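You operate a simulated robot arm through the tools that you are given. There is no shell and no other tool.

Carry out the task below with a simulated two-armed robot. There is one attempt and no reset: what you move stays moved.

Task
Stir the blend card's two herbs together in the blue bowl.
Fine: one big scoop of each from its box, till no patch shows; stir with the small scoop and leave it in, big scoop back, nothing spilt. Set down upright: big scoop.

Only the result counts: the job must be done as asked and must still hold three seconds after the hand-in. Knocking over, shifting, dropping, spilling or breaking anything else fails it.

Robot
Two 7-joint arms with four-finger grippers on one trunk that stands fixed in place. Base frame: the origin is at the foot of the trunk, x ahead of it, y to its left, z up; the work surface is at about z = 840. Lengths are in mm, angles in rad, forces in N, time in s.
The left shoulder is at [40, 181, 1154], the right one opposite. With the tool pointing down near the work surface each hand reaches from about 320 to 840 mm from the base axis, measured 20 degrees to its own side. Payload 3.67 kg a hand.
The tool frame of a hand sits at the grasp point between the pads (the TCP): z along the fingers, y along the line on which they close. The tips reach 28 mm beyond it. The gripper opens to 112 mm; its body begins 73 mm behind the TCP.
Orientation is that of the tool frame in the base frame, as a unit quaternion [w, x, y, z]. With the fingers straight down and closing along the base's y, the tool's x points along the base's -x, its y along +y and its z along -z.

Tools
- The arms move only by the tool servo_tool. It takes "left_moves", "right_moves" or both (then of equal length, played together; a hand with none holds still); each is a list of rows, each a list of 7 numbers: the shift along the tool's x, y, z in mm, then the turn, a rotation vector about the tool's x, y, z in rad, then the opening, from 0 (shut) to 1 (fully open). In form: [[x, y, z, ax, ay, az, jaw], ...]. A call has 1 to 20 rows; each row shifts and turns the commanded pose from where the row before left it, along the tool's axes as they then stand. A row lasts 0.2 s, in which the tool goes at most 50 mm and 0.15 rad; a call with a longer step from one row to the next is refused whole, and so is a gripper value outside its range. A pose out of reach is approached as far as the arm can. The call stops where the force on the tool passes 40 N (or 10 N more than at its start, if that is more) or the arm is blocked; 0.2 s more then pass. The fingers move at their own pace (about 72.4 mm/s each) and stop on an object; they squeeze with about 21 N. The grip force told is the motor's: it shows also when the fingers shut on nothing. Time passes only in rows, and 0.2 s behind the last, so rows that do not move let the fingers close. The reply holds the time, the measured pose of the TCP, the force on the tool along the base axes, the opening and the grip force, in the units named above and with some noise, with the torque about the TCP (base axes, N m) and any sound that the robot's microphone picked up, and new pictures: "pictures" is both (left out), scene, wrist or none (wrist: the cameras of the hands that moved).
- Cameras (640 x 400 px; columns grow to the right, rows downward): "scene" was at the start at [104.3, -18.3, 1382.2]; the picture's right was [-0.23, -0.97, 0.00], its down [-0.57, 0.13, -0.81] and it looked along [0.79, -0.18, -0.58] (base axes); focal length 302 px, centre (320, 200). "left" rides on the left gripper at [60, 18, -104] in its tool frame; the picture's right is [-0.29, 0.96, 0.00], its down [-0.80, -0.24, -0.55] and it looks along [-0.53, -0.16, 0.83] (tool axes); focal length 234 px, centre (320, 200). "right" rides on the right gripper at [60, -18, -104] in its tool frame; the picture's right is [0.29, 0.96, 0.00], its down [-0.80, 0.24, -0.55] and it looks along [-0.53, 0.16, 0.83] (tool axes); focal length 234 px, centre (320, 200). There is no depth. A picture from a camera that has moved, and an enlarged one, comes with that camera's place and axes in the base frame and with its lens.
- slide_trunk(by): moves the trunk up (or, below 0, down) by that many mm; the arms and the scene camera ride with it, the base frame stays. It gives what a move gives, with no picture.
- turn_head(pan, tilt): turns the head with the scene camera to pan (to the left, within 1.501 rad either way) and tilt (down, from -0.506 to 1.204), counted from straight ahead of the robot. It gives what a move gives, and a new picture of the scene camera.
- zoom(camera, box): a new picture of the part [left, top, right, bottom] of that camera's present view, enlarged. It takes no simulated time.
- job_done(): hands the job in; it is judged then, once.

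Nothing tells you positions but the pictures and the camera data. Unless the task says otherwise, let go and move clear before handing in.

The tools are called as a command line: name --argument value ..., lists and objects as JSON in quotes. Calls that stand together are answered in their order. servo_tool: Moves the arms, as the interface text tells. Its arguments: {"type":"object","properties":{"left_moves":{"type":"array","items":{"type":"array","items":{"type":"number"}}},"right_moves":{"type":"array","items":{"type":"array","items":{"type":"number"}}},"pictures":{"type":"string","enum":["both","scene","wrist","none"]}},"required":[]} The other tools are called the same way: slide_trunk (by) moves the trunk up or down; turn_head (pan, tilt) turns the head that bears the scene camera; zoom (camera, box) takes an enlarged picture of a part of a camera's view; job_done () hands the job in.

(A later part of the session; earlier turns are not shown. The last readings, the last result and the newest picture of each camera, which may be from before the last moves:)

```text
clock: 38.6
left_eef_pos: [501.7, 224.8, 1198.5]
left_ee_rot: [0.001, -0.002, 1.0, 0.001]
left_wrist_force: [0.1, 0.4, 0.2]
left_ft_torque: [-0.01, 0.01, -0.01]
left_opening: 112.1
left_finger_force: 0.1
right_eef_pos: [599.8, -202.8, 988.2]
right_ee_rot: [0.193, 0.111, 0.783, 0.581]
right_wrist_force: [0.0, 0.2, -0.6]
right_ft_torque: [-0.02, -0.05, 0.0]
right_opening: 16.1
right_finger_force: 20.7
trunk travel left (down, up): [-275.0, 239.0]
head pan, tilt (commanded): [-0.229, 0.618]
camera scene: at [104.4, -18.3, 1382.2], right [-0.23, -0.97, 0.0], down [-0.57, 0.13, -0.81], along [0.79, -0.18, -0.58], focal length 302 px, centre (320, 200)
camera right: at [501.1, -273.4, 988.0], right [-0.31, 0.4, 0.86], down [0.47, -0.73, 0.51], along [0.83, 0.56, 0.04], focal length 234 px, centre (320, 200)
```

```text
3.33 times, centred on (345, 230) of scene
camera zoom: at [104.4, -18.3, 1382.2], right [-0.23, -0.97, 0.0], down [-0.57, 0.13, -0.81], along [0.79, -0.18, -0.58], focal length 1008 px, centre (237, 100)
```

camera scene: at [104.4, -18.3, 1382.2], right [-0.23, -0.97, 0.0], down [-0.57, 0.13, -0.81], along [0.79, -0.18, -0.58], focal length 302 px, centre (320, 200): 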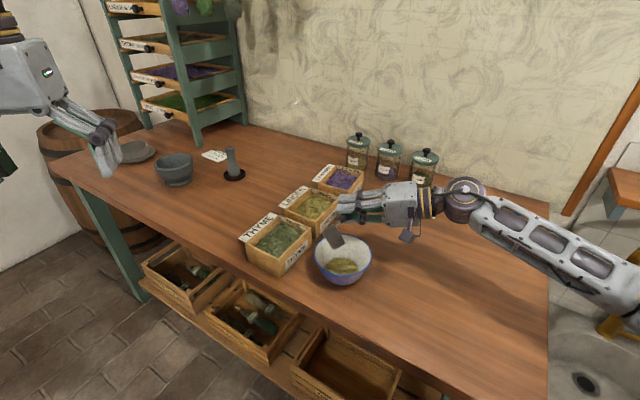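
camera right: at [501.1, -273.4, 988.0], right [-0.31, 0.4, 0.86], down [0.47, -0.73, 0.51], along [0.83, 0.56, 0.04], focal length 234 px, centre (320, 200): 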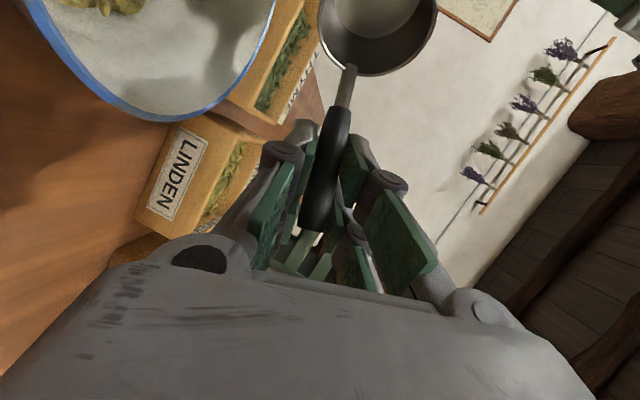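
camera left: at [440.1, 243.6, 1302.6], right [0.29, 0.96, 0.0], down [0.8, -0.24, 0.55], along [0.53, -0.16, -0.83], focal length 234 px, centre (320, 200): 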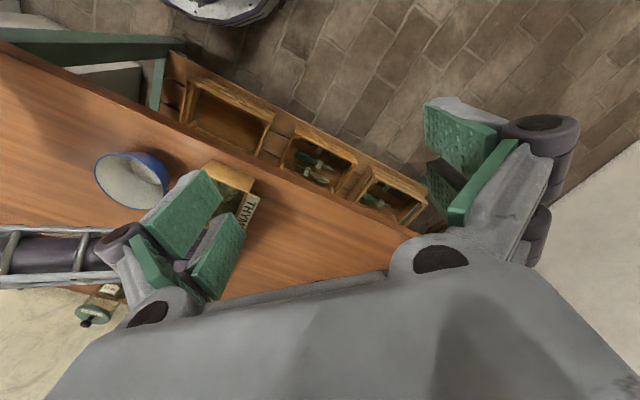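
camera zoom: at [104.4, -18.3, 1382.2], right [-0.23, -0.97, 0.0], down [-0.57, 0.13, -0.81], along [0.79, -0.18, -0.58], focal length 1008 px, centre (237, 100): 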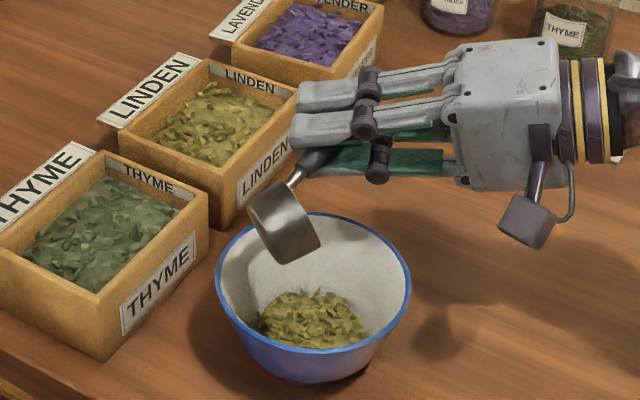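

All of the linden went into the bowl and the cup is empty, with nothing spilt. I'll level the scoop again and yaw it for the lavender box.

servo_tool --right_moves '[[0.11, 7.27, 0.16, 0.1147, 0, -0.0804, 0], [0.11, 7.27, 0.16, 0.1147, 0, -0.0804, 0], [0.11, 7.27, 0.16, 0.1147, 0, -0.0804, 0], [0.11, 7.27, 0.16, 0.1147, 0, -0.0804, 0], [0.11, 7.27, 0.16, 0.1147, 0, -0.0804, 0], [0.11, 7.27, 0.16, 0.1147, 0, -0.0804, 0], [0.11, 7.27, 0.16, 0.1147, 0, -0.0804, 0], [0.11, 7.27, 0.16, 0.1147, 0, -0.0804, 0], [0.11, 7.27, 0.16, 0.1147, 0, -0.0804, 0], [-5.74, 0, -8.2, 0, 0, 0, 0], [0, 0, 0, 0.0701, 0, 0.1001, 0], [0, 0, 0, 0.0701, 0, 0.1001, 0], [0, 0, 0, 0.0701, 0, 0.1001, 0], [0, 0, 0, 0.0701, 0, 0.1001, 0], [0, 0, 0, 0.0701, 0, 0.1001, 0], [0, 0, 0, 0, 0, 0, 0]]'

zoom --camera "scene" --box '[265, 130, 425, 290]'

```text
clock: 42.0
left_eef_pos: [500.4, 225.0, 1198.4]
left_ee_rot: [0.0, -0.001, 1.0, 0.0]
left_wrist_force: [-0.1, -0.7, 0.6]
left_ft_torque: [-0.02, -0.01, 0.01]
left_opening: 111.9
left_finger_force: 0.1
right_eef_pos: [591.8, -155.1, 1036.1]
right_ee_rot: [0.293, 0.208, 0.931, -0.066]
right_wrist_force: [0.2, -0.2, 0.1]
right_ft_torque: [-0.03, 0.01, 0.02]
right_opening: 16.1
right_finger_force: 21.3
trunk travel left (down, up): [-275.0, 239.0]
head pan, tilt (commanded): [-0.229, 0.618]
camera scene: at [104.2, -18.5, 1382.2], right [-0.23, -0.97, 0.0], down [-0.57, 0.13, -0.81], along [0.79, -0.18, -0.58], focal length 302 px, centre (320, 200)
camera right: at [484.4, -124.1, 1088.6], right [0.19, 0.97, -0.17], down [0.41, 0.07, 0.91], along [0.89, -0.24, -0.38], focal length 234 px, centre (320, 200)
```

scene: 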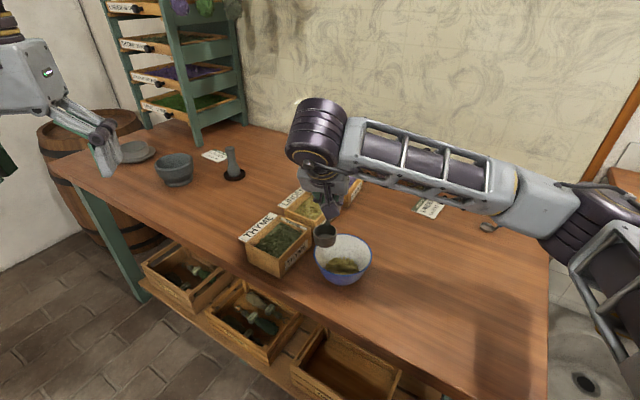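
right: 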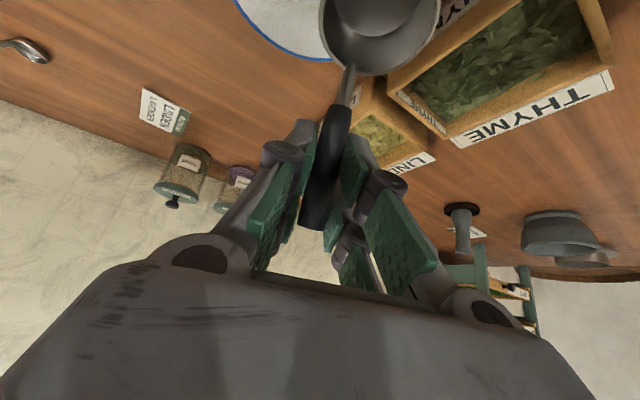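

```text
2.50 times, centred on (345, 210) of scene
camera zoom: at [104.2, -18.5, 1382.2], right [-0.23, -0.97, 0.0], down [-0.57, 0.13, -0.81], along [0.79, -0.18, -0.58], focal length 756 px, centre (258, 175)
```

zoom: 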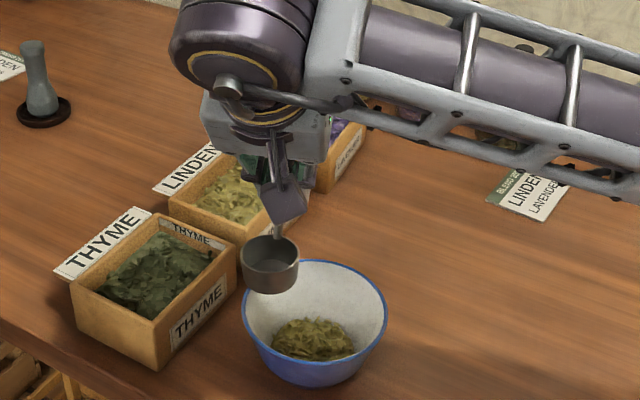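

The bowl holds the linden and the scoop is level and empty. I'll carry it above the lavender box; this also tests the reach at that distance.

servo_tool --right_moves '[[-33.5, 1.6, 23.5, 0, 0, 0, 0], [-33.5, 1.6, 23.5, 0, 0, 0, 0], [-33.5, 1.6, 23.5, 0, 0, 0, 0], [-33.5, 1.6, 23.5, 0, 0, 0, 0], [-33.5, 1.6, 23.5, 0, 0, 0, 0], [-33.5, 1.6, 23.5, 0, 0, 0, 0], [-33.5, 1.6, 23.5, 0, 0, 0, 0], [-33.5, 1.6, 23.5, 0, 0, 0, 0], [0, 0, 0, 0, 0, 0, 0]]'

zoom --camera "scene" --box '[285, 100, 425, 220]'

zoom --camera "right" --box '[220, 0, 460, 180]'

```text
clock: 44.0
left_eef_pos: [500.9, 222.5, 1198.5]
left_ee_rot: [0.0, 0.001, 1.0, 0.001]
left_wrist_force: [0.3, 0.6, 0.6]
left_ft_torque: [0.01, -0.01, 0.02]
left_opening: 112.1
left_finger_force: 0.0
right_eef_pos: [893.4, -284.5, 1037.1]
right_ee_rot: [0.294, 0.207, 0.931, -0.065]
right_wrist_force: [-0.7, -2.1, -0.4]
right_ft_torque: [0.07, -0.01, 0.05]
right_opening: 16.3
right_finger_force: 21.1
trunk travel left (down, up): [-275.0, 239.0]
head pan, tilt (commanded): [-0.229, 0.618]
camera scene: at [104.2, -20.7, 1382.2], right [-0.23, -0.97, 0.0], down [-0.57, 0.13, -0.81], along [0.79, -0.18, -0.58], focal length 302 px, centre (320, 200)
camera right: at [788.0, -253.8, 1089.1], right [0.19, 0.97, -0.16], down [0.4, 0.07, 0.91], along [0.89, -0.24, -0.38], focal length 234 px, centre (320, 200)
```

scene: 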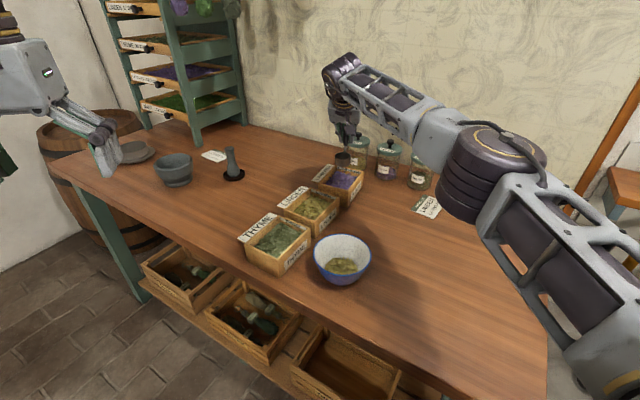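
right: 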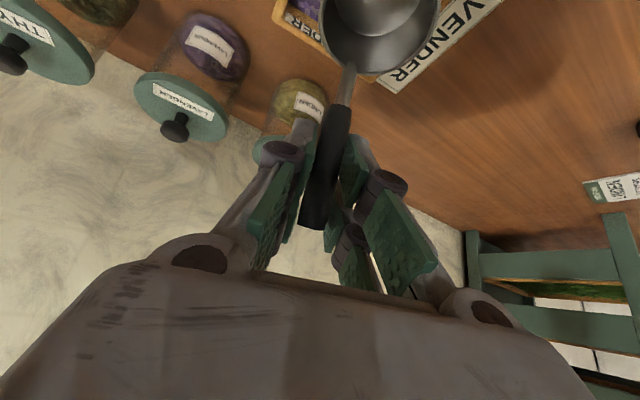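

```text
3.33 times, centred on (355, 160) of scene
camera zoom: at [104.2, -20.7, 1382.2], right [-0.23, -0.97, 0.0], down [-0.57, 0.13, -0.81], along [0.79, -0.18, -0.58], focal length 1008 px, centre (203, 333)
```

zoom: 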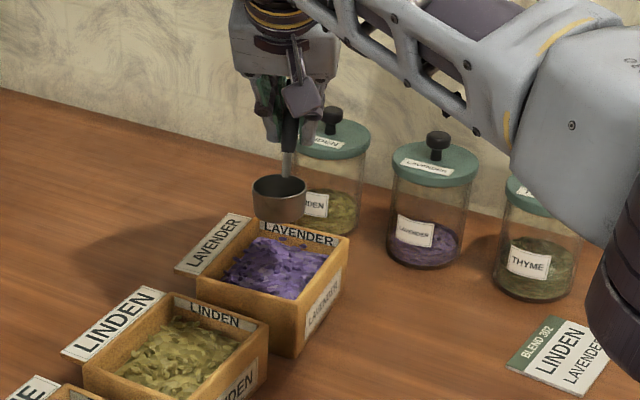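

```text
2.22 times, centred on (340, 90) of right
camera zoom: at [788.0, -253.8, 1089.1], right [0.19, 0.97, -0.16], down [0.4, 0.07, 0.91], along [0.89, -0.24, -0.38], focal length 520 px, centre (276, 444)
```

zoom: 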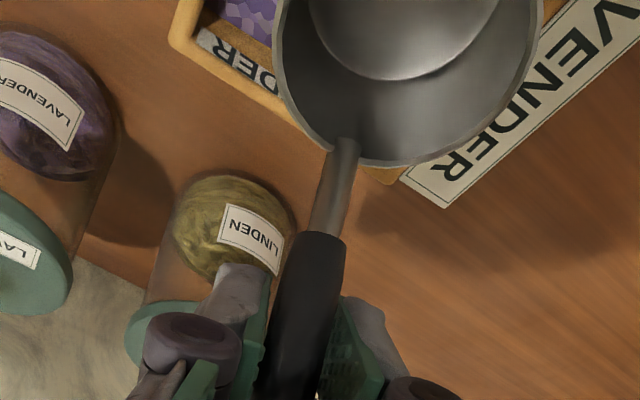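

The reach is fine and the box lies where I computed it. I'll tip the cup 30°, shift to the start of the sweep, and lower most of the way.

servo_tool --right_moves '[[2.42, 0, -9.12, 0, -0.131, 0, 0], [2.42, 0, -9.12, 0, -0.131, 0, 0], [2.42, 0, -9.12, 0, -0.131, 0, 0], [2.42, 0, -9.12, 0, -0.131, 0, 0], [-7.5, 1.1, 16, 0, 0, 0, 0], [-7.5, 1.1, 16, 0, 0, 0, 0], [18.1, 0, 8.46, 0, 0, 0, 0], [18.1, 0, 8.46, 0, 0, 0, 0], [18.1, 0, 8.46, 0, 0, 0, 0], [0, 0, 0, 0, 0, 0, 0]]'

zoom --camera "scene" --box '[285, 120, 405, 220]'

zoom --camera "right" --box '[220, 0, 460, 180]'

```text
clock: 46.2
left_eef_pos: [500.5, 224.9, 1197.7]
left_ee_rot: [0.0, -0.001, 1.0, 0.0]
left_wrist_force: [-0.4, 0.4, 0.2]
left_ft_torque: [0.0, -0.01, 0.01]
left_opening: 112.1
left_finger_force: 0.1
right_eef_pos: [897.6, -281.1, 995.0]
right_ee_rot: [0.525, 0.184, 0.822, -0.118]
right_wrist_force: [-0.2, -0.9, -0.5]
right_ft_torque: [-0.01, 0.0, -0.03]
right_opening: 16.0
right_finger_force: 21.0
trunk travel left (down, up): [-275.0, 239.0]
head pan, tilt (commanded): [-0.229, 0.618]
camera scene: at [104.3, -18.1, 1382.2], right [-0.23, -0.97, 0.0], down [-0.57, 0.13, -0.81], along [0.79, -0.18, -0.58], focal length 302 px, centre (320, 200)
camera right: at [780.8, -245.1, 985.8], right [0.3, 0.92, -0.26], down [-0.05, 0.29, 0.96], along [0.95, -0.27, 0.13], focal length 234 px, centre (320, 200)
```

scene: 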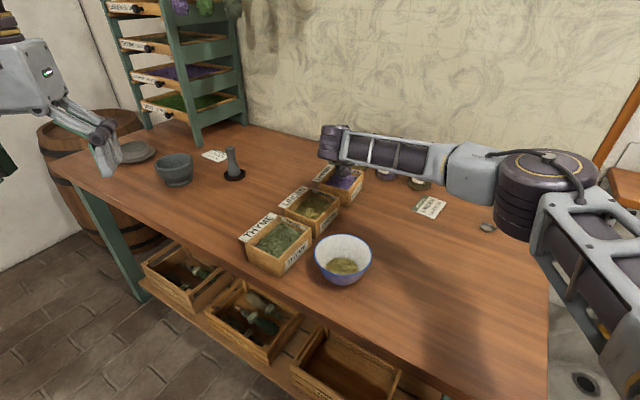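
right: 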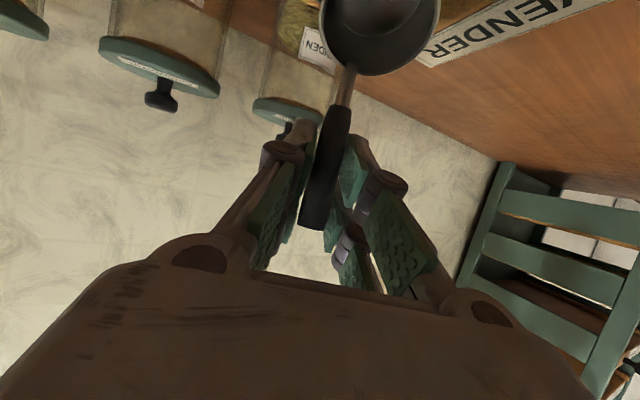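

```text
4.00 times, centred on (345, 170) of scene
camera zoom: at [104.3, -18.1, 1382.2], right [-0.23, -0.97, 0.0], down [-0.57, 0.13, -0.81], along [0.79, -0.18, -0.58], focal length 1210 px, centre (220, 320)
```

zoom: 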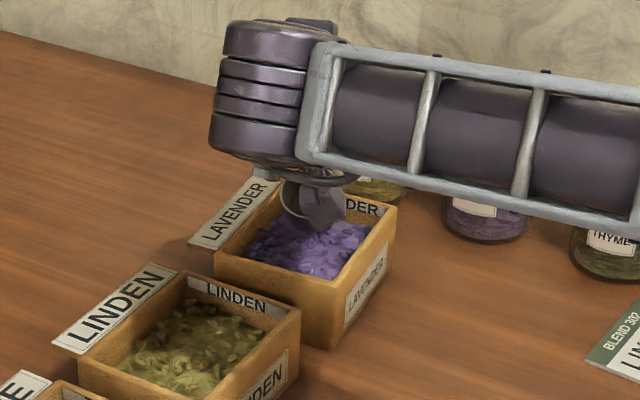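

```text
2.22 times, centred on (340, 90) of right
camera zoom: at [780.8, -245.1, 985.8], right [0.3, 0.92, -0.26], down [-0.05, 0.29, 0.96], along [0.95, -0.27, 0.13], focal length 520 px, centre (276, 444)
```

zoom: 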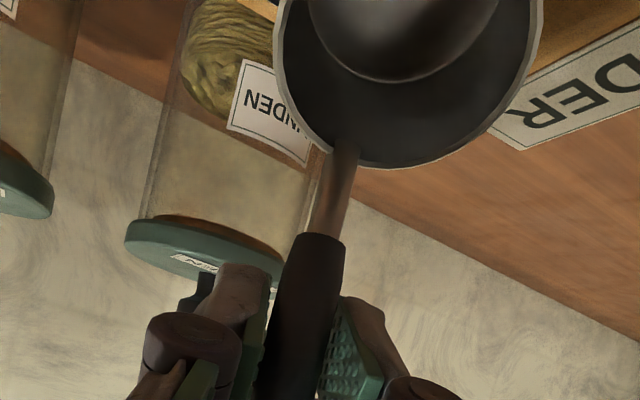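

The cup is lined up over the far part of the lavender. I'll lower it, sweep 36 mm toward me, and level it inside the herb as I did with the linden.

servo_tool --right_moves '[[17.2, 0, 8.0, 0, 0, 0, 0], [8.6, 0, 4.0, 0, 0, 0, 0], [8.6, 0, 4.0, 0, 0, 0, 0], [5.98, 0, -10.45, 0, 0, 0, 0], [5.98, 0, -10.45, 0, 0, 0, 0], [5.98, 0, -10.45, 0, 0, 0, 0], [0.16, 0, 9.99, 0, 0.131, 0, 0], [0.06, 0, 10.17, 0, 0.131, 0, 0], [-0.05, 0, 10.32, 0, 0.131, 0, 0], [-0.19, 0, 10.47, 0, 0.131, 0, 0], [0, 0, 0, 0, 0, 0, 0]]'

zoom --camera "right" --box '[220, 0, 460, 180]'

zoom --camera "scene" --box '[285, 120, 405, 220]'

```text
clock: 48.6
left_eef_pos: [500.1, 223.3, 1198.6]
left_ee_rot: [0.0, -0.001, 1.0, 0.0]
left_wrist_force: [0.5, -0.1, -0.2]
left_ft_torque: [0.03, -0.01, 0.02]
left_opening: 112.0
left_finger_force: 0.1
right_eef_pos: [893.6, -282.1, 929.8]
right_ee_rot: [0.293, 0.207, 0.931, -0.064]
right_wrist_force: [0.3, -0.3, 0.0]
right_ft_torque: [0.0, -0.02, 0.01]
right_opening: 16.1
right_finger_force: 21.3
trunk travel left (down, up): [-275.0, 239.0]
head pan, tilt (commanded): [-0.229, 0.618]
camera scene: at [104.0, -19.0, 1382.2], right [-0.23, -0.97, 0.0], down [-0.56, 0.13, -0.81], along [0.79, -0.18, -0.58], focal length 302 px, centre (320, 200)
camera right: at [787.1, -250.3, 981.4], right [0.19, 0.97, -0.16], down [0.41, 0.07, 0.91], along [0.89, -0.24, -0.38], focal length 234 px, centre (320, 200)
```

scene: 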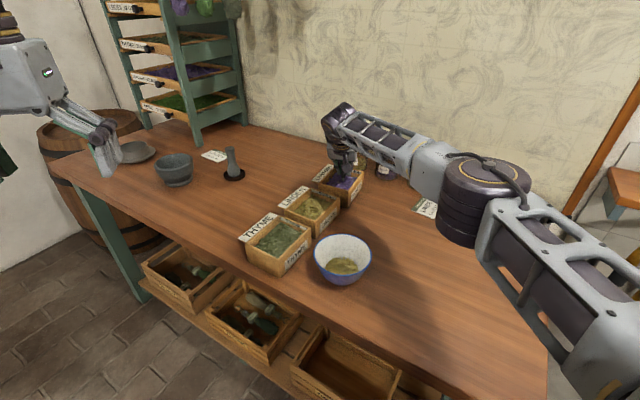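
right: 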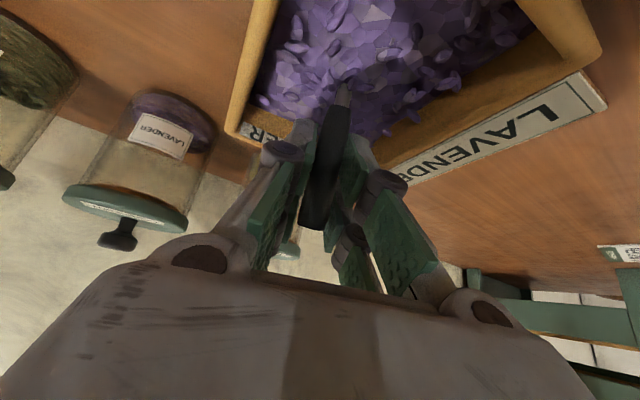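

```text
2.22 times, centred on (340, 90) of right
camera zoom: at [787.1, -250.3, 981.4], right [0.19, 0.97, -0.16], down [0.41, 0.07, 0.91], along [0.89, -0.24, -0.38], focal length 520 px, centre (276, 444)
```

zoom: 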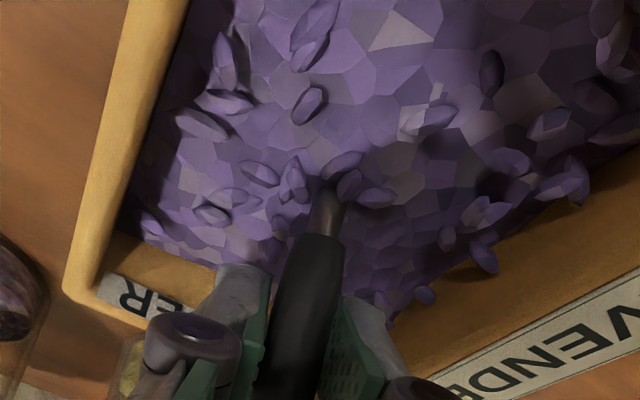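

```text
4.00 times, centred on (345, 170) of scene
camera zoom: at [104.0, -19.0, 1382.2], right [-0.23, -0.97, 0.0], down [-0.56, 0.13, -0.81], along [0.79, -0.18, -0.58], focal length 1210 px, centre (220, 320)
```

zoom: 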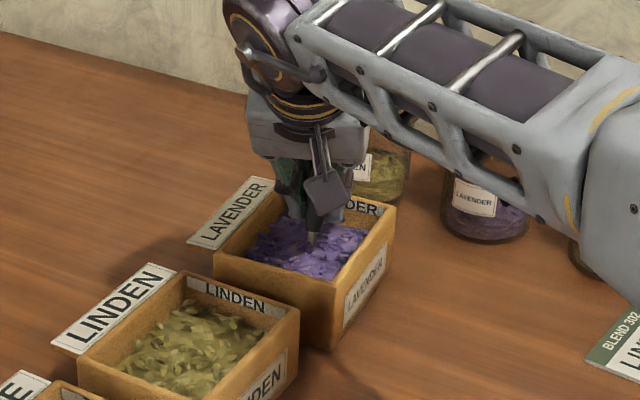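

The cup is buried in lavender. I'll lift straight up slowly.

servo_tool --right_moves '[[-2.87, 0, -4.1, 0, 0, 0, 0], [-5.74, 0, -8.2, 0, 0, 0, 0], [-5.74, 0, -8.2, 0, 0, 0, 0], [-5.74, 0, -8.2, 0, 0, 0, 0], [-5.74, 0, -8.2, 0, 0, 0, 0], [-5.74, 0, -8.2, 0, 0, 0, 0], [0, 0, 0, 0, 0, 0, 0]]'

zoom --camera "right" --box '[220, 0, 460, 180]'

zoom --camera "scene" --box '[285, 120, 405, 220]'

```text
clock: 50.2
left_eef_pos: [502.0, 224.6, 1197.4]
left_ee_rot: [0.0, 0.0, 1.0, -0.001]
left_wrist_force: [-0.3, 0.5, 0.8]
left_ft_torque: [0.0, -0.04, 0.02]
left_opening: 112.1
left_finger_force: 0.1
right_eef_pos: [893.8, -279.7, 985.7]
right_ee_rot: [0.294, 0.207, 0.931, -0.065]
right_wrist_force: [-0.8, -0.3, -0.6]
right_ft_torque: [-0.04, 0.0, 0.04]
right_opening: 16.1
right_finger_force: 20.9
trunk travel left (down, up): [-275.0, 239.0]
head pan, tilt (commanded): [-0.229, 0.618]
camera scene: at [104.6, -18.2, 1382.2], right [-0.23, -0.97, 0.0], down [-0.57, 0.13, -0.81], along [0.79, -0.18, -0.58], focal length 302 px, centre (320, 200)
camera right: at [787.8, -248.4, 1036.5], right [0.19, 0.97, -0.17], down [0.41, 0.08, 0.91], along [0.89, -0.24, -0.38], focal length 234 px, centre (320, 200)
```

scene: 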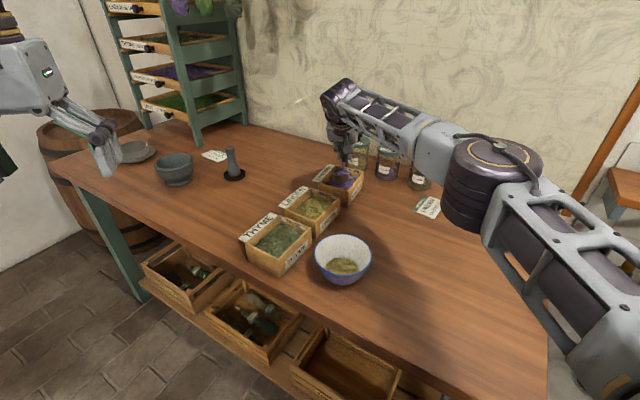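
right: 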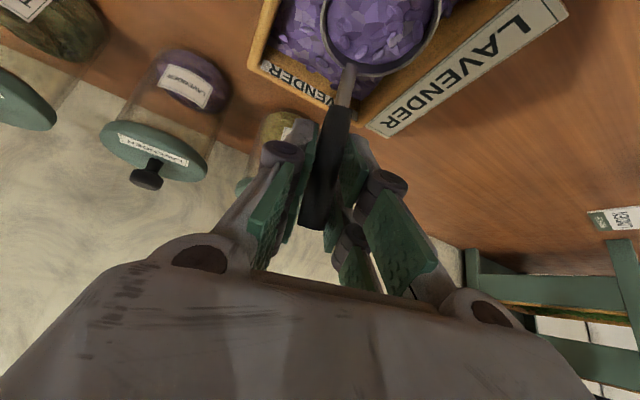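

```text
2.22 times, centred on (340, 90) of right
camera zoom: at [787.8, -248.4, 1036.5], right [0.19, 0.97, -0.17], down [0.41, 0.08, 0.91], along [0.89, -0.24, -0.38], focal length 520 px, centre (276, 444)
```

zoom: 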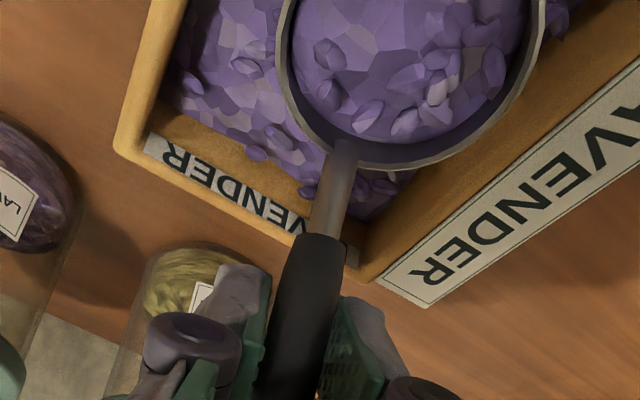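

```text
4.00 times, centred on (345, 170) of scene
camera zoom: at [104.6, -18.2, 1382.2], right [-0.23, -0.97, 0.0], down [-0.57, 0.13, -0.81], along [0.79, -0.18, -0.58], focal length 1210 px, centre (220, 320)
```

zoom: 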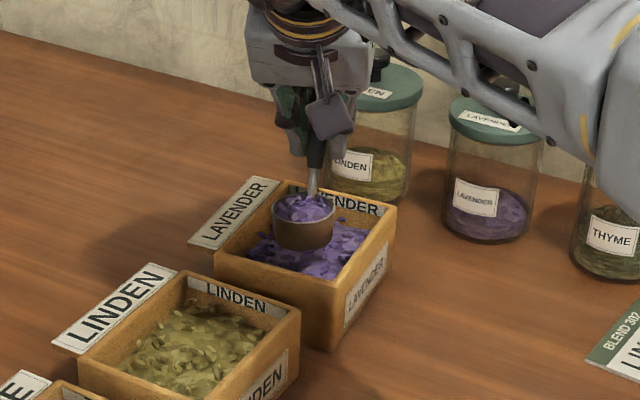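

A full scoop of lavender. I'll lift it higher, carry it level back to the bowl and yaw to the pouring heading.

servo_tool --right_moves '[[-9.76, 0, -13.9, 0, 0, 0, 0], [-9.76, 0, -13.9, 0, 0, 0, 0], [-9.76, 0, -13.9, 0, 0, 0, 0], [26.8, -1.3, -18.8, 0, 0, 0, 0], [26.8, -1.3, -18.8, 0, 0, 0, 0], [26.8, -1.3, -18.8, 0, 0, 0, 0], [26.8, -1.3, -18.8, 0, 0, 0, 0], [26.8, -1.3, -18.8, 0, 0, 0, 0], [26.8, -1.3, -18.8, 0, 0, 0, 0], [26.8, -1.3, -18.8, 0, 0, 0, 0], [26.8, -1.3, -18.8, 0, 0, 0, 0], [26.8, -1.3, -18.8, 0, 0, 0, 0], [26.8, -1.3, -18.8, 0, 0, 0, 0], [0, 0, 0, -0.0701, 0, -0.1001, 0], [0, 0, 0, -0.0701, 0, -0.1001, 0], [0, 0, 0, -0.0701, 0, -0.1001, 0], [0, 0, 0, -0.0701, 0, -0.1001, 0], [0, 0, 0, -0.0701, 0, -0.1001, 0], [0, 0, 0, 0, 0, 0, 0]]'

zoom --camera "scene" --box '[265, 130, 425, 290]'

```text
clock: 54.2
left_eef_pos: [500.7, 225.0, 1198.1]
left_ee_rot: [0.0, 0.0, 1.0, 0.0]
left_wrist_force: [0.0, 0.4, 0.0]
left_ft_torque: [0.01, -0.01, -0.01]
left_opening: 112.1
left_finger_force: 0.1
right_eef_pos: [591.8, -152.6, 1036.4]
right_ee_rot: [0.3, -0.083, 0.95, 0.026]
right_wrist_force: [0.1, -0.5, -1.1]
right_ft_torque: [-0.02, 0.0, -0.02]
right_opening: 15.9
right_finger_force: 20.9
trunk travel left (down, up): [-275.0, 239.0]
head pan, tilt (commanded): [-0.229, 0.618]
camera scene: at [104.5, -17.8, 1382.2], right [-0.23, -0.97, 0.0], down [-0.57, 0.13, -0.81], along [0.79, -0.18, -0.58], focal length 302 px, centre (320, 200)
camera right: at [487.7, -188.3, 1087.3], right [-0.4, 0.9, -0.17], down [0.29, 0.29, 0.91], along [0.87, 0.32, -0.38], focal length 234 px, centre (320, 200)
```

scene: 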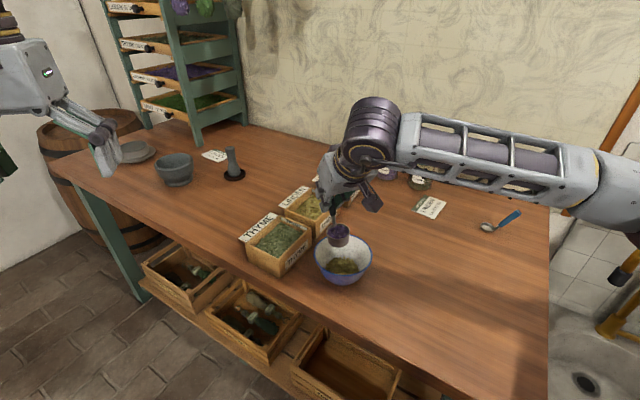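
right: 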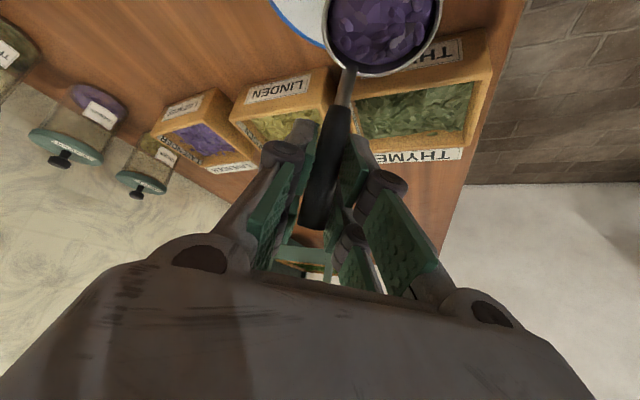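

```text
2.50 times, centred on (345, 210) of scene
camera zoom: at [104.5, -17.8, 1382.2], right [-0.23, -0.97, 0.0], down [-0.57, 0.13, -0.81], along [0.79, -0.18, -0.58], focal length 756 px, centre (258, 175)
```

zoom: 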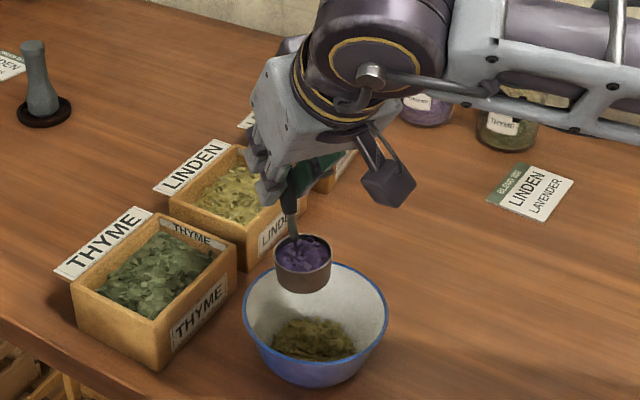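

Above the bowl and level. I'll pour the lavender with the same sideways tip.

servo_tool --right_moves '[[5.2, -2, 7.4, 0, 0, 0, 0], [0.48, -7.23, 0.68, -0.1147, 0, 0.0804, 0], [0.48, -7.23, 0.68, -0.1147, 0, 0.0804, 0], [0.48, -7.23, 0.68, -0.1147, 0, 0.0804, 0], [0.48, -7.23, 0.68, -0.1147, 0, 0.0804, 0], [0.48, -7.23, 0.68, -0.1147, 0, 0.0804, 0], [0.48, -7.23, 0.68, -0.1147, 0, 0.0804, 0], [0.48, -7.23, 0.68, -0.1147, 0, 0.0804, 0], [0.48, -7.23, 0.68, -0.1147, 0, 0.0804, 0], [0.48, -7.23, 0.68, -0.1147, 0, 0.0804, 0], [0, 0, 0, 0, 0, 0, 0], [0, 0, 0, 0, 0, 0, 0]]'

zoom --camera "scene" --box '[265, 170, 425, 290]'

```text
clock: 56.8
left_eef_pos: [501.5, 225.1, 1198.9]
left_ee_rot: [0.0, -0.001, 1.0, 0.0]
left_wrist_force: [0.7, -0.1, -0.3]
left_ft_torque: [-0.02, -0.01, -0.01]
left_opening: 112.1
left_finger_force: 0.1
right_eef_pos: [601.9, -202.4, 988.9]
right_ee_rot: [0.193, 0.111, 0.783, 0.581]
right_wrist_force: [-0.5, -0.3, -1.0]
right_ft_torque: [-0.01, -0.03, -0.03]
right_opening: 15.9
right_finger_force: 20.9
trunk travel left (down, up): [-275.0, 239.0]
head pan, tilt (commanded): [-0.229, 0.618]
camera scene: at [104.5, -18.4, 1382.2], right [-0.23, -0.97, 0.0], down [-0.57, 0.13, -0.81], along [0.79, -0.18, -0.58], focal length 302 px, centre (320, 200)
camera right: at [502.6, -272.0, 987.7], right [-0.31, 0.4, 0.86], down [0.47, -0.73, 0.51], along [0.83, 0.56, 0.04], focal length 234 px, centre (320, 200)
```

scene: 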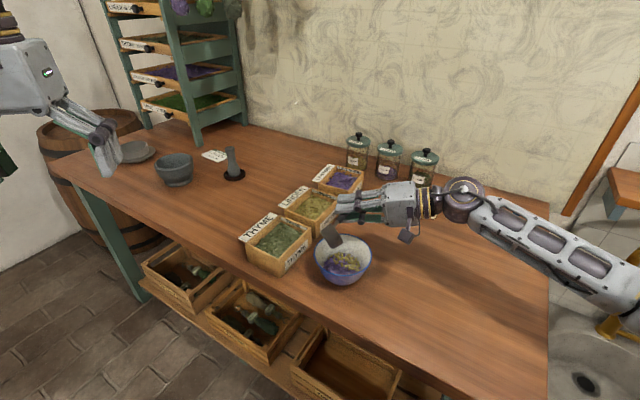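
right: 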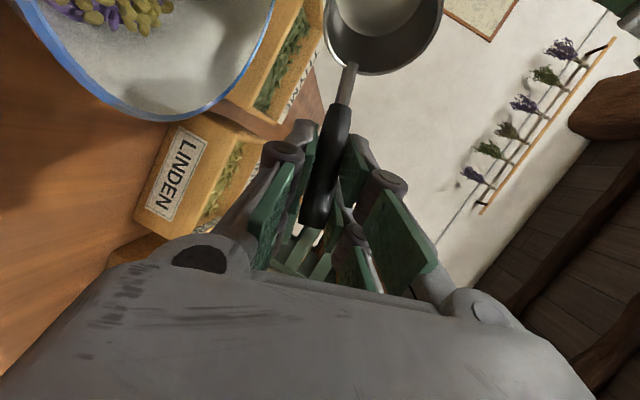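

```text
3.33 times, centred on (345, 230) of scene
camera zoom: at [104.5, -18.4, 1382.2], right [-0.23, -0.97, 0.0], down [-0.57, 0.13, -0.81], along [0.79, -0.18, -0.58], focal length 1008 px, centre (237, 100)
```

zoom: 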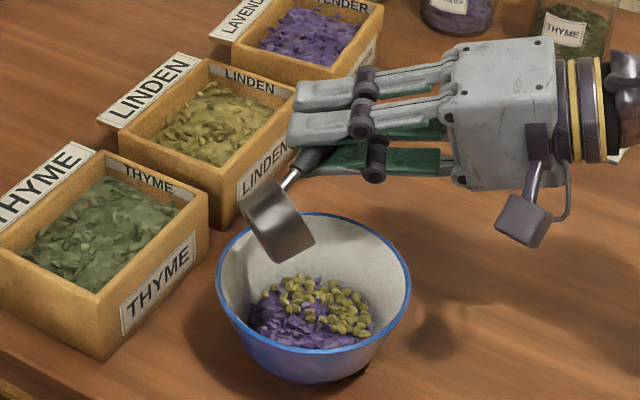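

Both herbs are in the bowl and the cup is empty. I'll level the scoop and yaw back to its original heading to return it.

servo_tool --right_moves '[[0.11, 7.27, 0.16, 0.1147, 0, -0.0804, 0], [0.11, 7.27, 0.16, 0.1147, 0, -0.0804, 0], [0.11, 7.27, 0.16, 0.1147, 0, -0.0804, 0], [0.11, 7.27, 0.16, 0.1147, 0, -0.0804, 0], [0.11, 7.27, 0.16, 0.1147, 0, -0.0804, 0], [0.11, 7.27, 0.16, 0.1147, 0, -0.0804, 0], [0.11, 7.27, 0.16, 0.1147, 0, -0.0804, 0], [0.11, 7.27, 0.16, 0.1147, 0, -0.0804, 0], [0.11, 7.27, 0.16, 0.1147, 0, -0.0804, 0], [-5.74, 0, -8.2, 0, 0, 0, 0], [0, 0, 0, 0.0801, 0, 0.1143, 0], [0, 0, 0, 0.0801, 0, 0.1143, 0], [0, 0, 0, 0.0801, 0, 0.1143, 0], [0, 0, 0, 0.0801, 0, 0.1143, 0], [0, 0, 0, 0.0801, 0, 0.1143, 0], [0, 0, 0, 0.0801, 0, 0.1143, 0], [0, 0, 0, 0.0801, 0, 0.1143, 0], [0, 0, 0, 0, 0, 0, 0]]'

zoom --camera "scene" --box '[305, 210, 385, 290]'

```text
clock: 60.6
left_eef_pos: [501.3, 225.0, 1199.2]
left_ee_rot: [0.0, -0.001, 1.0, 0.0]
left_wrist_force: [-0.1, -0.7, -0.4]
left_ft_torque: [0.06, 0.03, -0.02]
left_opening: 111.8
left_finger_force: 0.1
right_eef_pos: [592.9, -154.3, 1035.8]
right_ee_rot: [0.277, 0.373, 0.877, -0.119]
right_wrist_force: [-0.8, -0.8, -1.1]
right_ft_torque: [-0.03, -0.04, -0.04]
right_opening: 15.7
right_finger_force: 20.5
trunk travel left (down, up): [-275.0, 239.0]
head pan, tilt (commanded): [-0.229, 0.618]
camera scene: at [104.3, -18.6, 1382.2], right [-0.23, -0.97, 0.0], down [-0.57, 0.13, -0.81], along [0.79, -0.18, -0.58], focal length 302 px, centre (320, 200)
camera right: at [503.1, -87.3, 1088.0], right [0.53, 0.83, -0.17], down [0.4, -0.07, 0.91], along [0.75, -0.55, -0.38], focal length 234 px, centre (320, 200)
```

scene: 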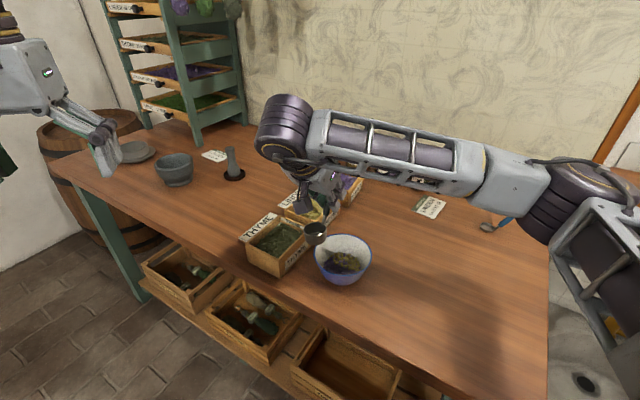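
right: 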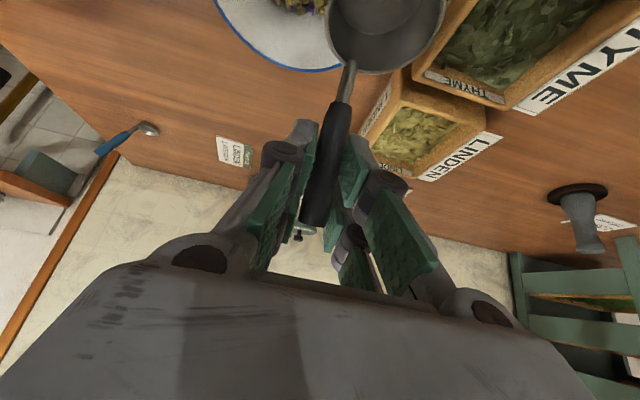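

```text
5.00 times, centred on (345, 250) of scene
camera zoom: at [104.3, -18.6, 1382.2], right [-0.23, -0.97, 0.0], down [-0.57, 0.13, -0.81], along [0.79, -0.18, -0.58], focal length 1512 px, centre (195, -50)
```

zoom: 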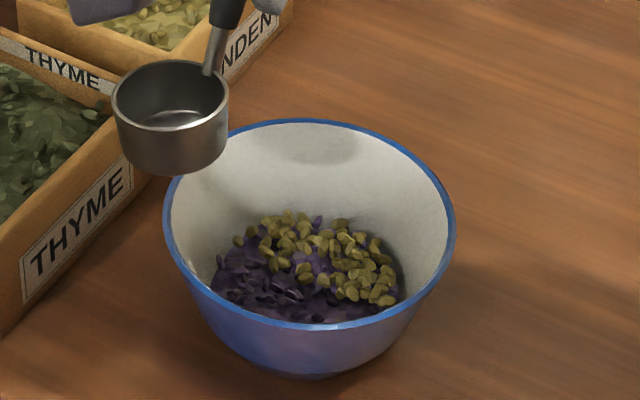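

The bowl shows a linden patch at the back and a lavender patch at the front, ready to stir. First I'll carry the big scoop back above its original spot.

servo_tool --right_moves '[[-31.8, -5.7, 23.0, 0, 0, 0, 0], [-31.8, -5.7, 23.0, 0, 0, 0, 0], [-31.8, -5.7, 23.0, 0, 0, 0, 0], [-31.8, -5.7, 23.0, 0, 0, 0, 0], [-31.8, -5.7, 23.0, 0, 0, 0, 0], [-31.8, -5.7, 23.0, 0, 0, 0, 0], [-31.8, -5.7, 23.0, 0, 0, 0, 0], [-31.8, -5.7, 23.0, 0, 0, 0, 0], [0, 0, 0, 0, 0, 0, 0], [0, 0, 0, 0, 0, 0, 0]]'

zoom --camera "scene" --box '[330, 120, 450, 240]'

```text
clock: 62.8
left_eef_pos: [501.2, 225.5, 1198.5]
left_ee_rot: [0.0, -0.001, 1.0, 0.0]
left_wrist_force: [0.4, 0.4, -0.6]
left_ft_torque: [0.01, -0.01, 0.01]
left_opening: 112.2
left_finger_force: 0.0
right_eef_pos: [778.8, -410.4, 1031.8]
right_ee_rot: [0.276, 0.372, 0.878, -0.117]
right_wrist_force: [0.3, -0.3, -0.7]
right_ft_torque: [0.0, -0.01, -0.01]
right_opening: 15.7
right_finger_force: 21.2
trunk travel left (down, up): [-275.0, 239.0]
head pan, tilt (commanded): [-0.229, 0.618]
camera scene: at [104.6, -18.4, 1382.2], right [-0.23, -0.97, 0.0], down [-0.57, 0.13, -0.81], along [0.79, -0.18, -0.58], focal length 302 px, centre (320, 200)
camera right: at [689.5, -344.0, 1083.3], right [0.53, 0.83, -0.17], down [0.41, -0.07, 0.91], along [0.75, -0.55, -0.38], focal length 234 px, centre (320, 200)
```

scene: 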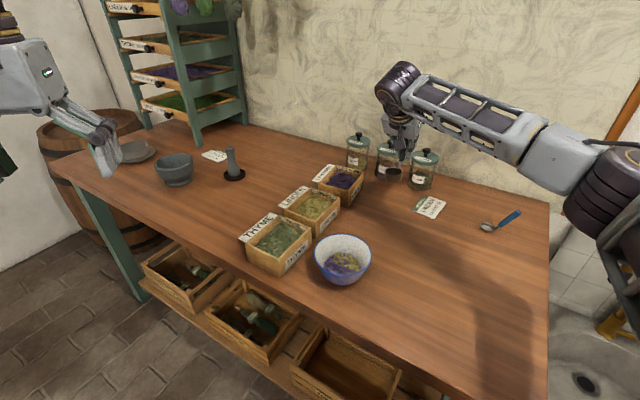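
right: 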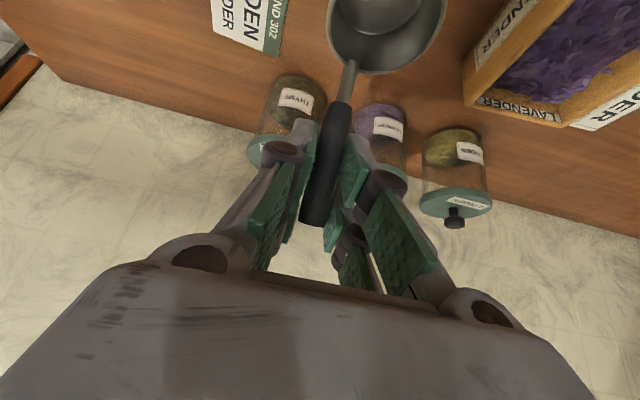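

```text
3.33 times, centred on (390, 180) of scene
camera zoom: at [104.6, -18.4, 1382.2], right [-0.23, -0.97, 0.0], down [-0.57, 0.13, -0.81], along [0.79, -0.18, -0.58], focal length 1008 px, centre (87, 267)
```

zoom: 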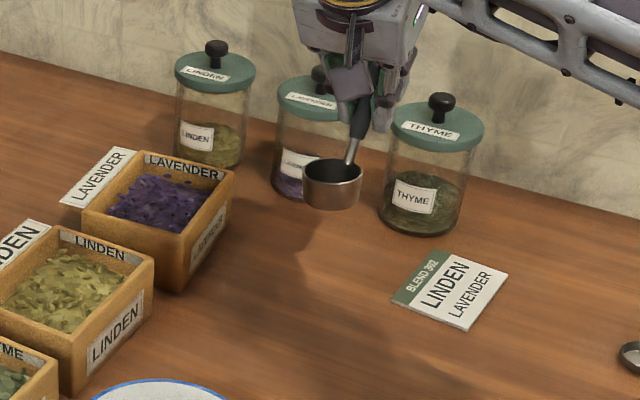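

The cup seems shifted slightly in the grip compared with pick-up. I'll check that it's still level before setting it down.

zoom --camera "scene" --box '[375, 130, 425, 190]'

zoom --camera "right" --box '[260, 0, 480, 240]'

```text
6.67 times, centred on (400, 160) of scene
camera zoom: at [104.6, -18.4, 1382.2], right [-0.23, -0.97, 0.0], down [-0.57, 0.13, -0.81], along [0.79, -0.18, -0.58], focal length 2016 px, centre (-213, 467)
```

zoom: 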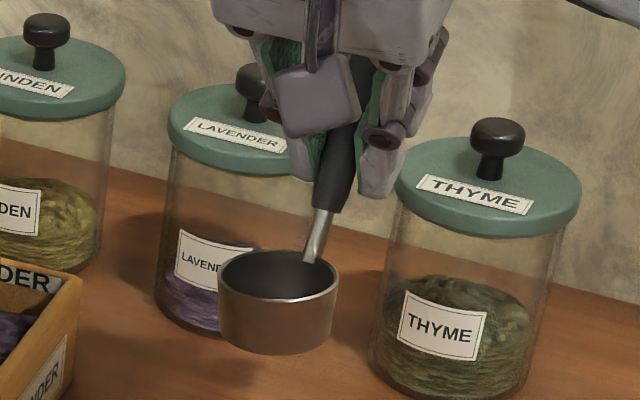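

```text
1.67 times, centred on (370, 120) of right
camera zoom: at [689.5, -344.0, 1083.3], right [0.53, 0.83, -0.17], down [0.41, -0.07, 0.91], along [0.75, -0.55, -0.38], focal length 390 px, centre (237, 333)
```

zoom: 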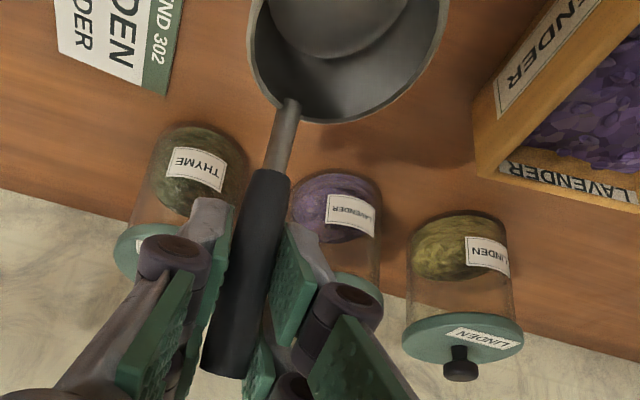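

Comparing with the images at pick-up, the scoop has rolled about 15° around its handle in the grip. That leans the cup about 8° to the left, so I'll zoom further to measure it before correcting.

zoom --camera "scene" --box '[384, 160, 412, 188]'

```text
14.29 times, centred on (398, 174) of scene
camera zoom: at [104.6, -18.4, 1382.2], right [-0.23, -0.97, 0.0], down [-0.57, 0.13, -0.81], along [0.79, -0.18, -0.58], focal length 4320 px, centre (-794, 571)
```

zoom: 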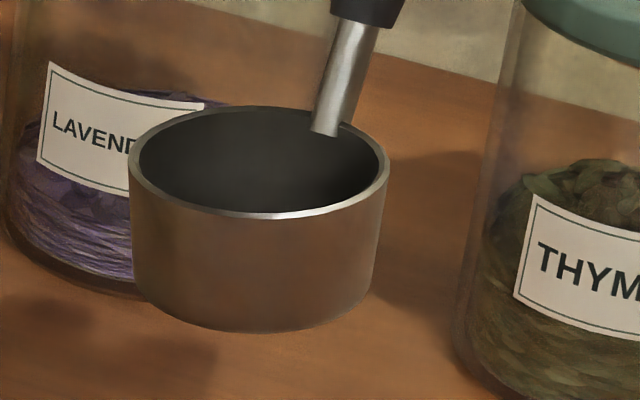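

The cup leans about 9° toward the left (n direction), with no lean fore-aft. I'll rotate the hand 0.163 rad to bring it upright again, and shift so the cup sits over its original spot.

servo_tool --right_moves '[[0, 0, 0, -0.0667, 0, 0.0468, 0], [0, 0, 0, -0.0667, 0, 0.0468, 0], [-1.6, -14.5, -1.8, 0, 0, 0, 0], [0, 0, 0, 0, 0, 0, 0], [0, 0, 0, 0, 0, 0, 0]]'

zoom --camera "scene" --box '[384, 160, 412, 188]'

zoom --camera "scene" --box '[375, 130, 425, 190]'

```text
clock: 64.0
left_eef_pos: [500.6, 225.1, 1197.9]
left_ee_rot: [0.0, -0.001, 1.0, 0.0]
left_wrist_force: [-0.7, -0.2, -0.3]
left_ft_torque: [0.01, -0.01, 0.01]
left_opening: 112.2
left_finger_force: 0.1
right_eef_pos: [767.9, -423.9, 1033.2]
right_ee_rot: [0.307, 0.393, 0.866, -0.045]
right_wrist_force: [0.6, 0.0, -1.1]
right_ft_torque: [-0.01, -0.01, 0.02]
right_opening: 15.7
right_finger_force: 20.9
trunk travel left (down, up): [-275.0, 239.0]
head pan, tilt (commanded): [-0.229, 0.618]
camera scene: at [104.4, -18.3, 1382.2], right [-0.23, -0.97, 0.0], down [-0.57, 0.13, -0.81], along [0.79, -0.18, -0.58], focal length 302 px, centre (320, 200)
camera right: at [672.3, -361.3, 1080.2], right [0.54, 0.84, -0.01], down [0.3, -0.18, 0.94], along [0.79, -0.5, -0.35], focal length 234 px, centre (320, 200)
```

scene: 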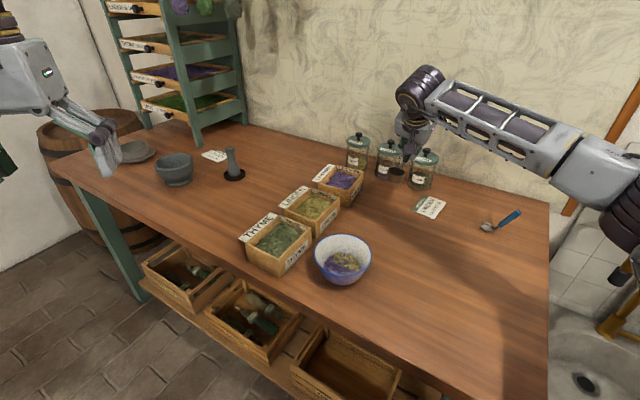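
right: 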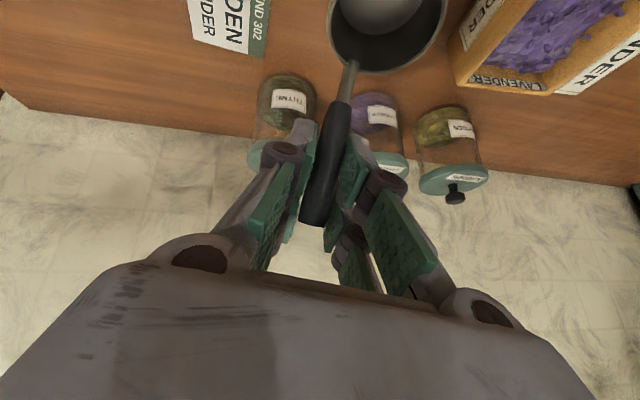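

```text
14.29 times, centred on (398, 174) of scene
camera zoom: at [104.4, -18.3, 1382.2], right [-0.23, -0.97, 0.0], down [-0.57, 0.13, -0.81], along [0.79, -0.18, -0.58], focal length 4320 px, centre (-794, 571)
```

zoom: 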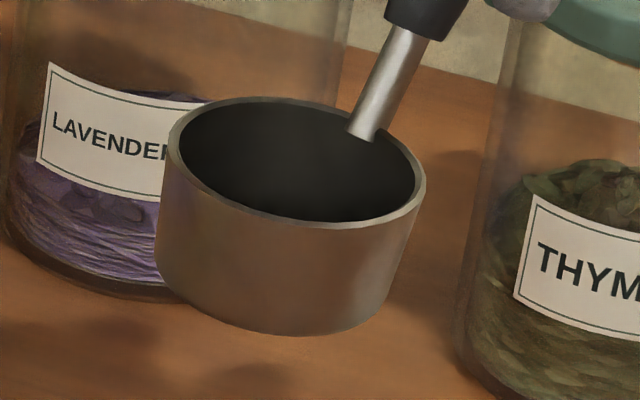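

```text
6.67 times, centred on (400, 160) of scene
camera zoom: at [104.4, -18.3, 1382.2], right [-0.23, -0.97, 0.0], down [-0.57, 0.13, -0.81], along [0.79, -0.18, -0.58], focal length 2016 px, centre (-213, 467)
```

zoom: 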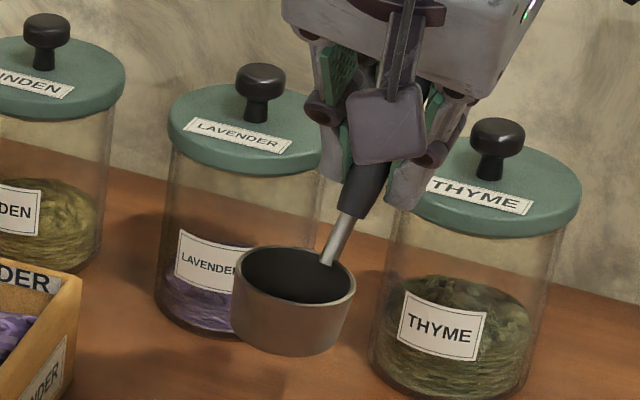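

Close to upright now, perhaps 1° over-corrected. I'll back that off slightly and lower to about 8 mm above the table.

servo_tool --right_moves '[[0, 0, 0, 0.0164, 0, -0.0115, 0], [9.87, -2.43, 13.85, 0, 0, 0, 0], [9.87, -2.43, 13.85, 0, 0, 0, 0], [9.87, -2.43, 13.85, 0, 0, 0, 0], [9.87, -2.43, 13.85, 0, 0, 0, 0], [9.87, -2.43, 13.85, 0, 0, 0, 0], [9.0, -2.2, 12.6, 0, 0, 0, 0], [0, 0, 0, 0, 0, 0, 0], [0, 0, 0, 0, 0, 0, 0]]'

zoom --camera "scene" --box '[375, 180, 415, 220]'

```text
clock: 66.0
left_eef_pos: [501.3, 223.9, 1197.7]
left_ee_rot: [0.0, -0.001, 1.0, 0.001]
left_wrist_force: [-0.4, -0.2, 0.3]
left_ft_torque: [0.0, 0.01, -0.01]
left_opening: 112.0
left_finger_force: 0.0
right_eef_pos: [767.2, -421.5, 929.6]
right_ee_rot: [0.302, 0.392, 0.867, -0.055]
right_wrist_force: [0.0, 0.4, -0.5]
right_ft_torque: [-0.05, -0.05, 0.03]
right_opening: 15.9
right_finger_force: 21.1
trunk travel left (down, up): [-275.0, 239.0]
head pan, tilt (commanded): [-0.229, 0.618]
camera scene: at [104.5, -18.2, 1382.2], right [-0.23, -0.97, 0.0], down [-0.57, 0.13, -0.81], along [0.79, -0.18, -0.58], focal length 302 px, centre (320, 200)
camera right: at [672.5, -358.4, 978.1], right [0.54, 0.84, -0.03], down [0.31, -0.17, 0.94], along [0.79, -0.51, -0.35], focal length 234 px, centre (320, 200)
```

scene: 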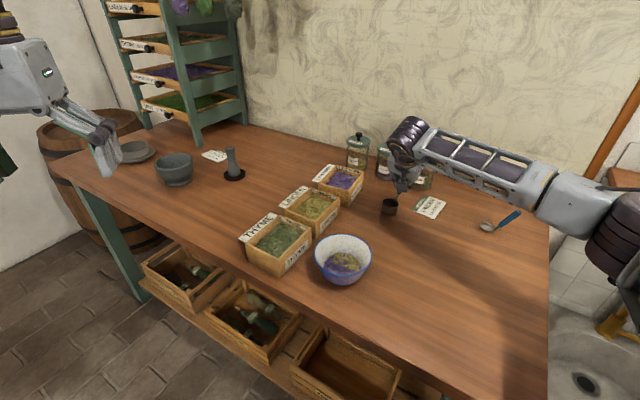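
right: 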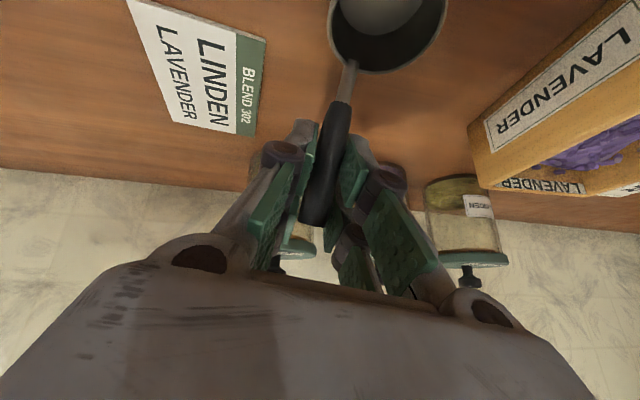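

```text
10.00 times, centred on (395, 200) of scene
camera zoom: at [104.5, -18.2, 1382.2], right [-0.23, -0.97, 0.0], down [-0.57, 0.13, -0.81], along [0.79, -0.18, -0.58], focal length 3024 px, centre (-430, 200)
```

zoom: 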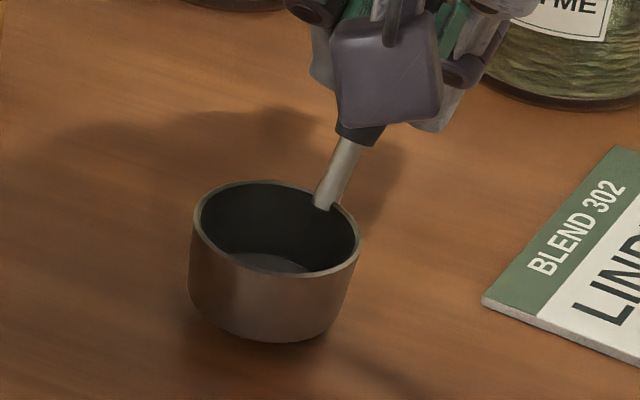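

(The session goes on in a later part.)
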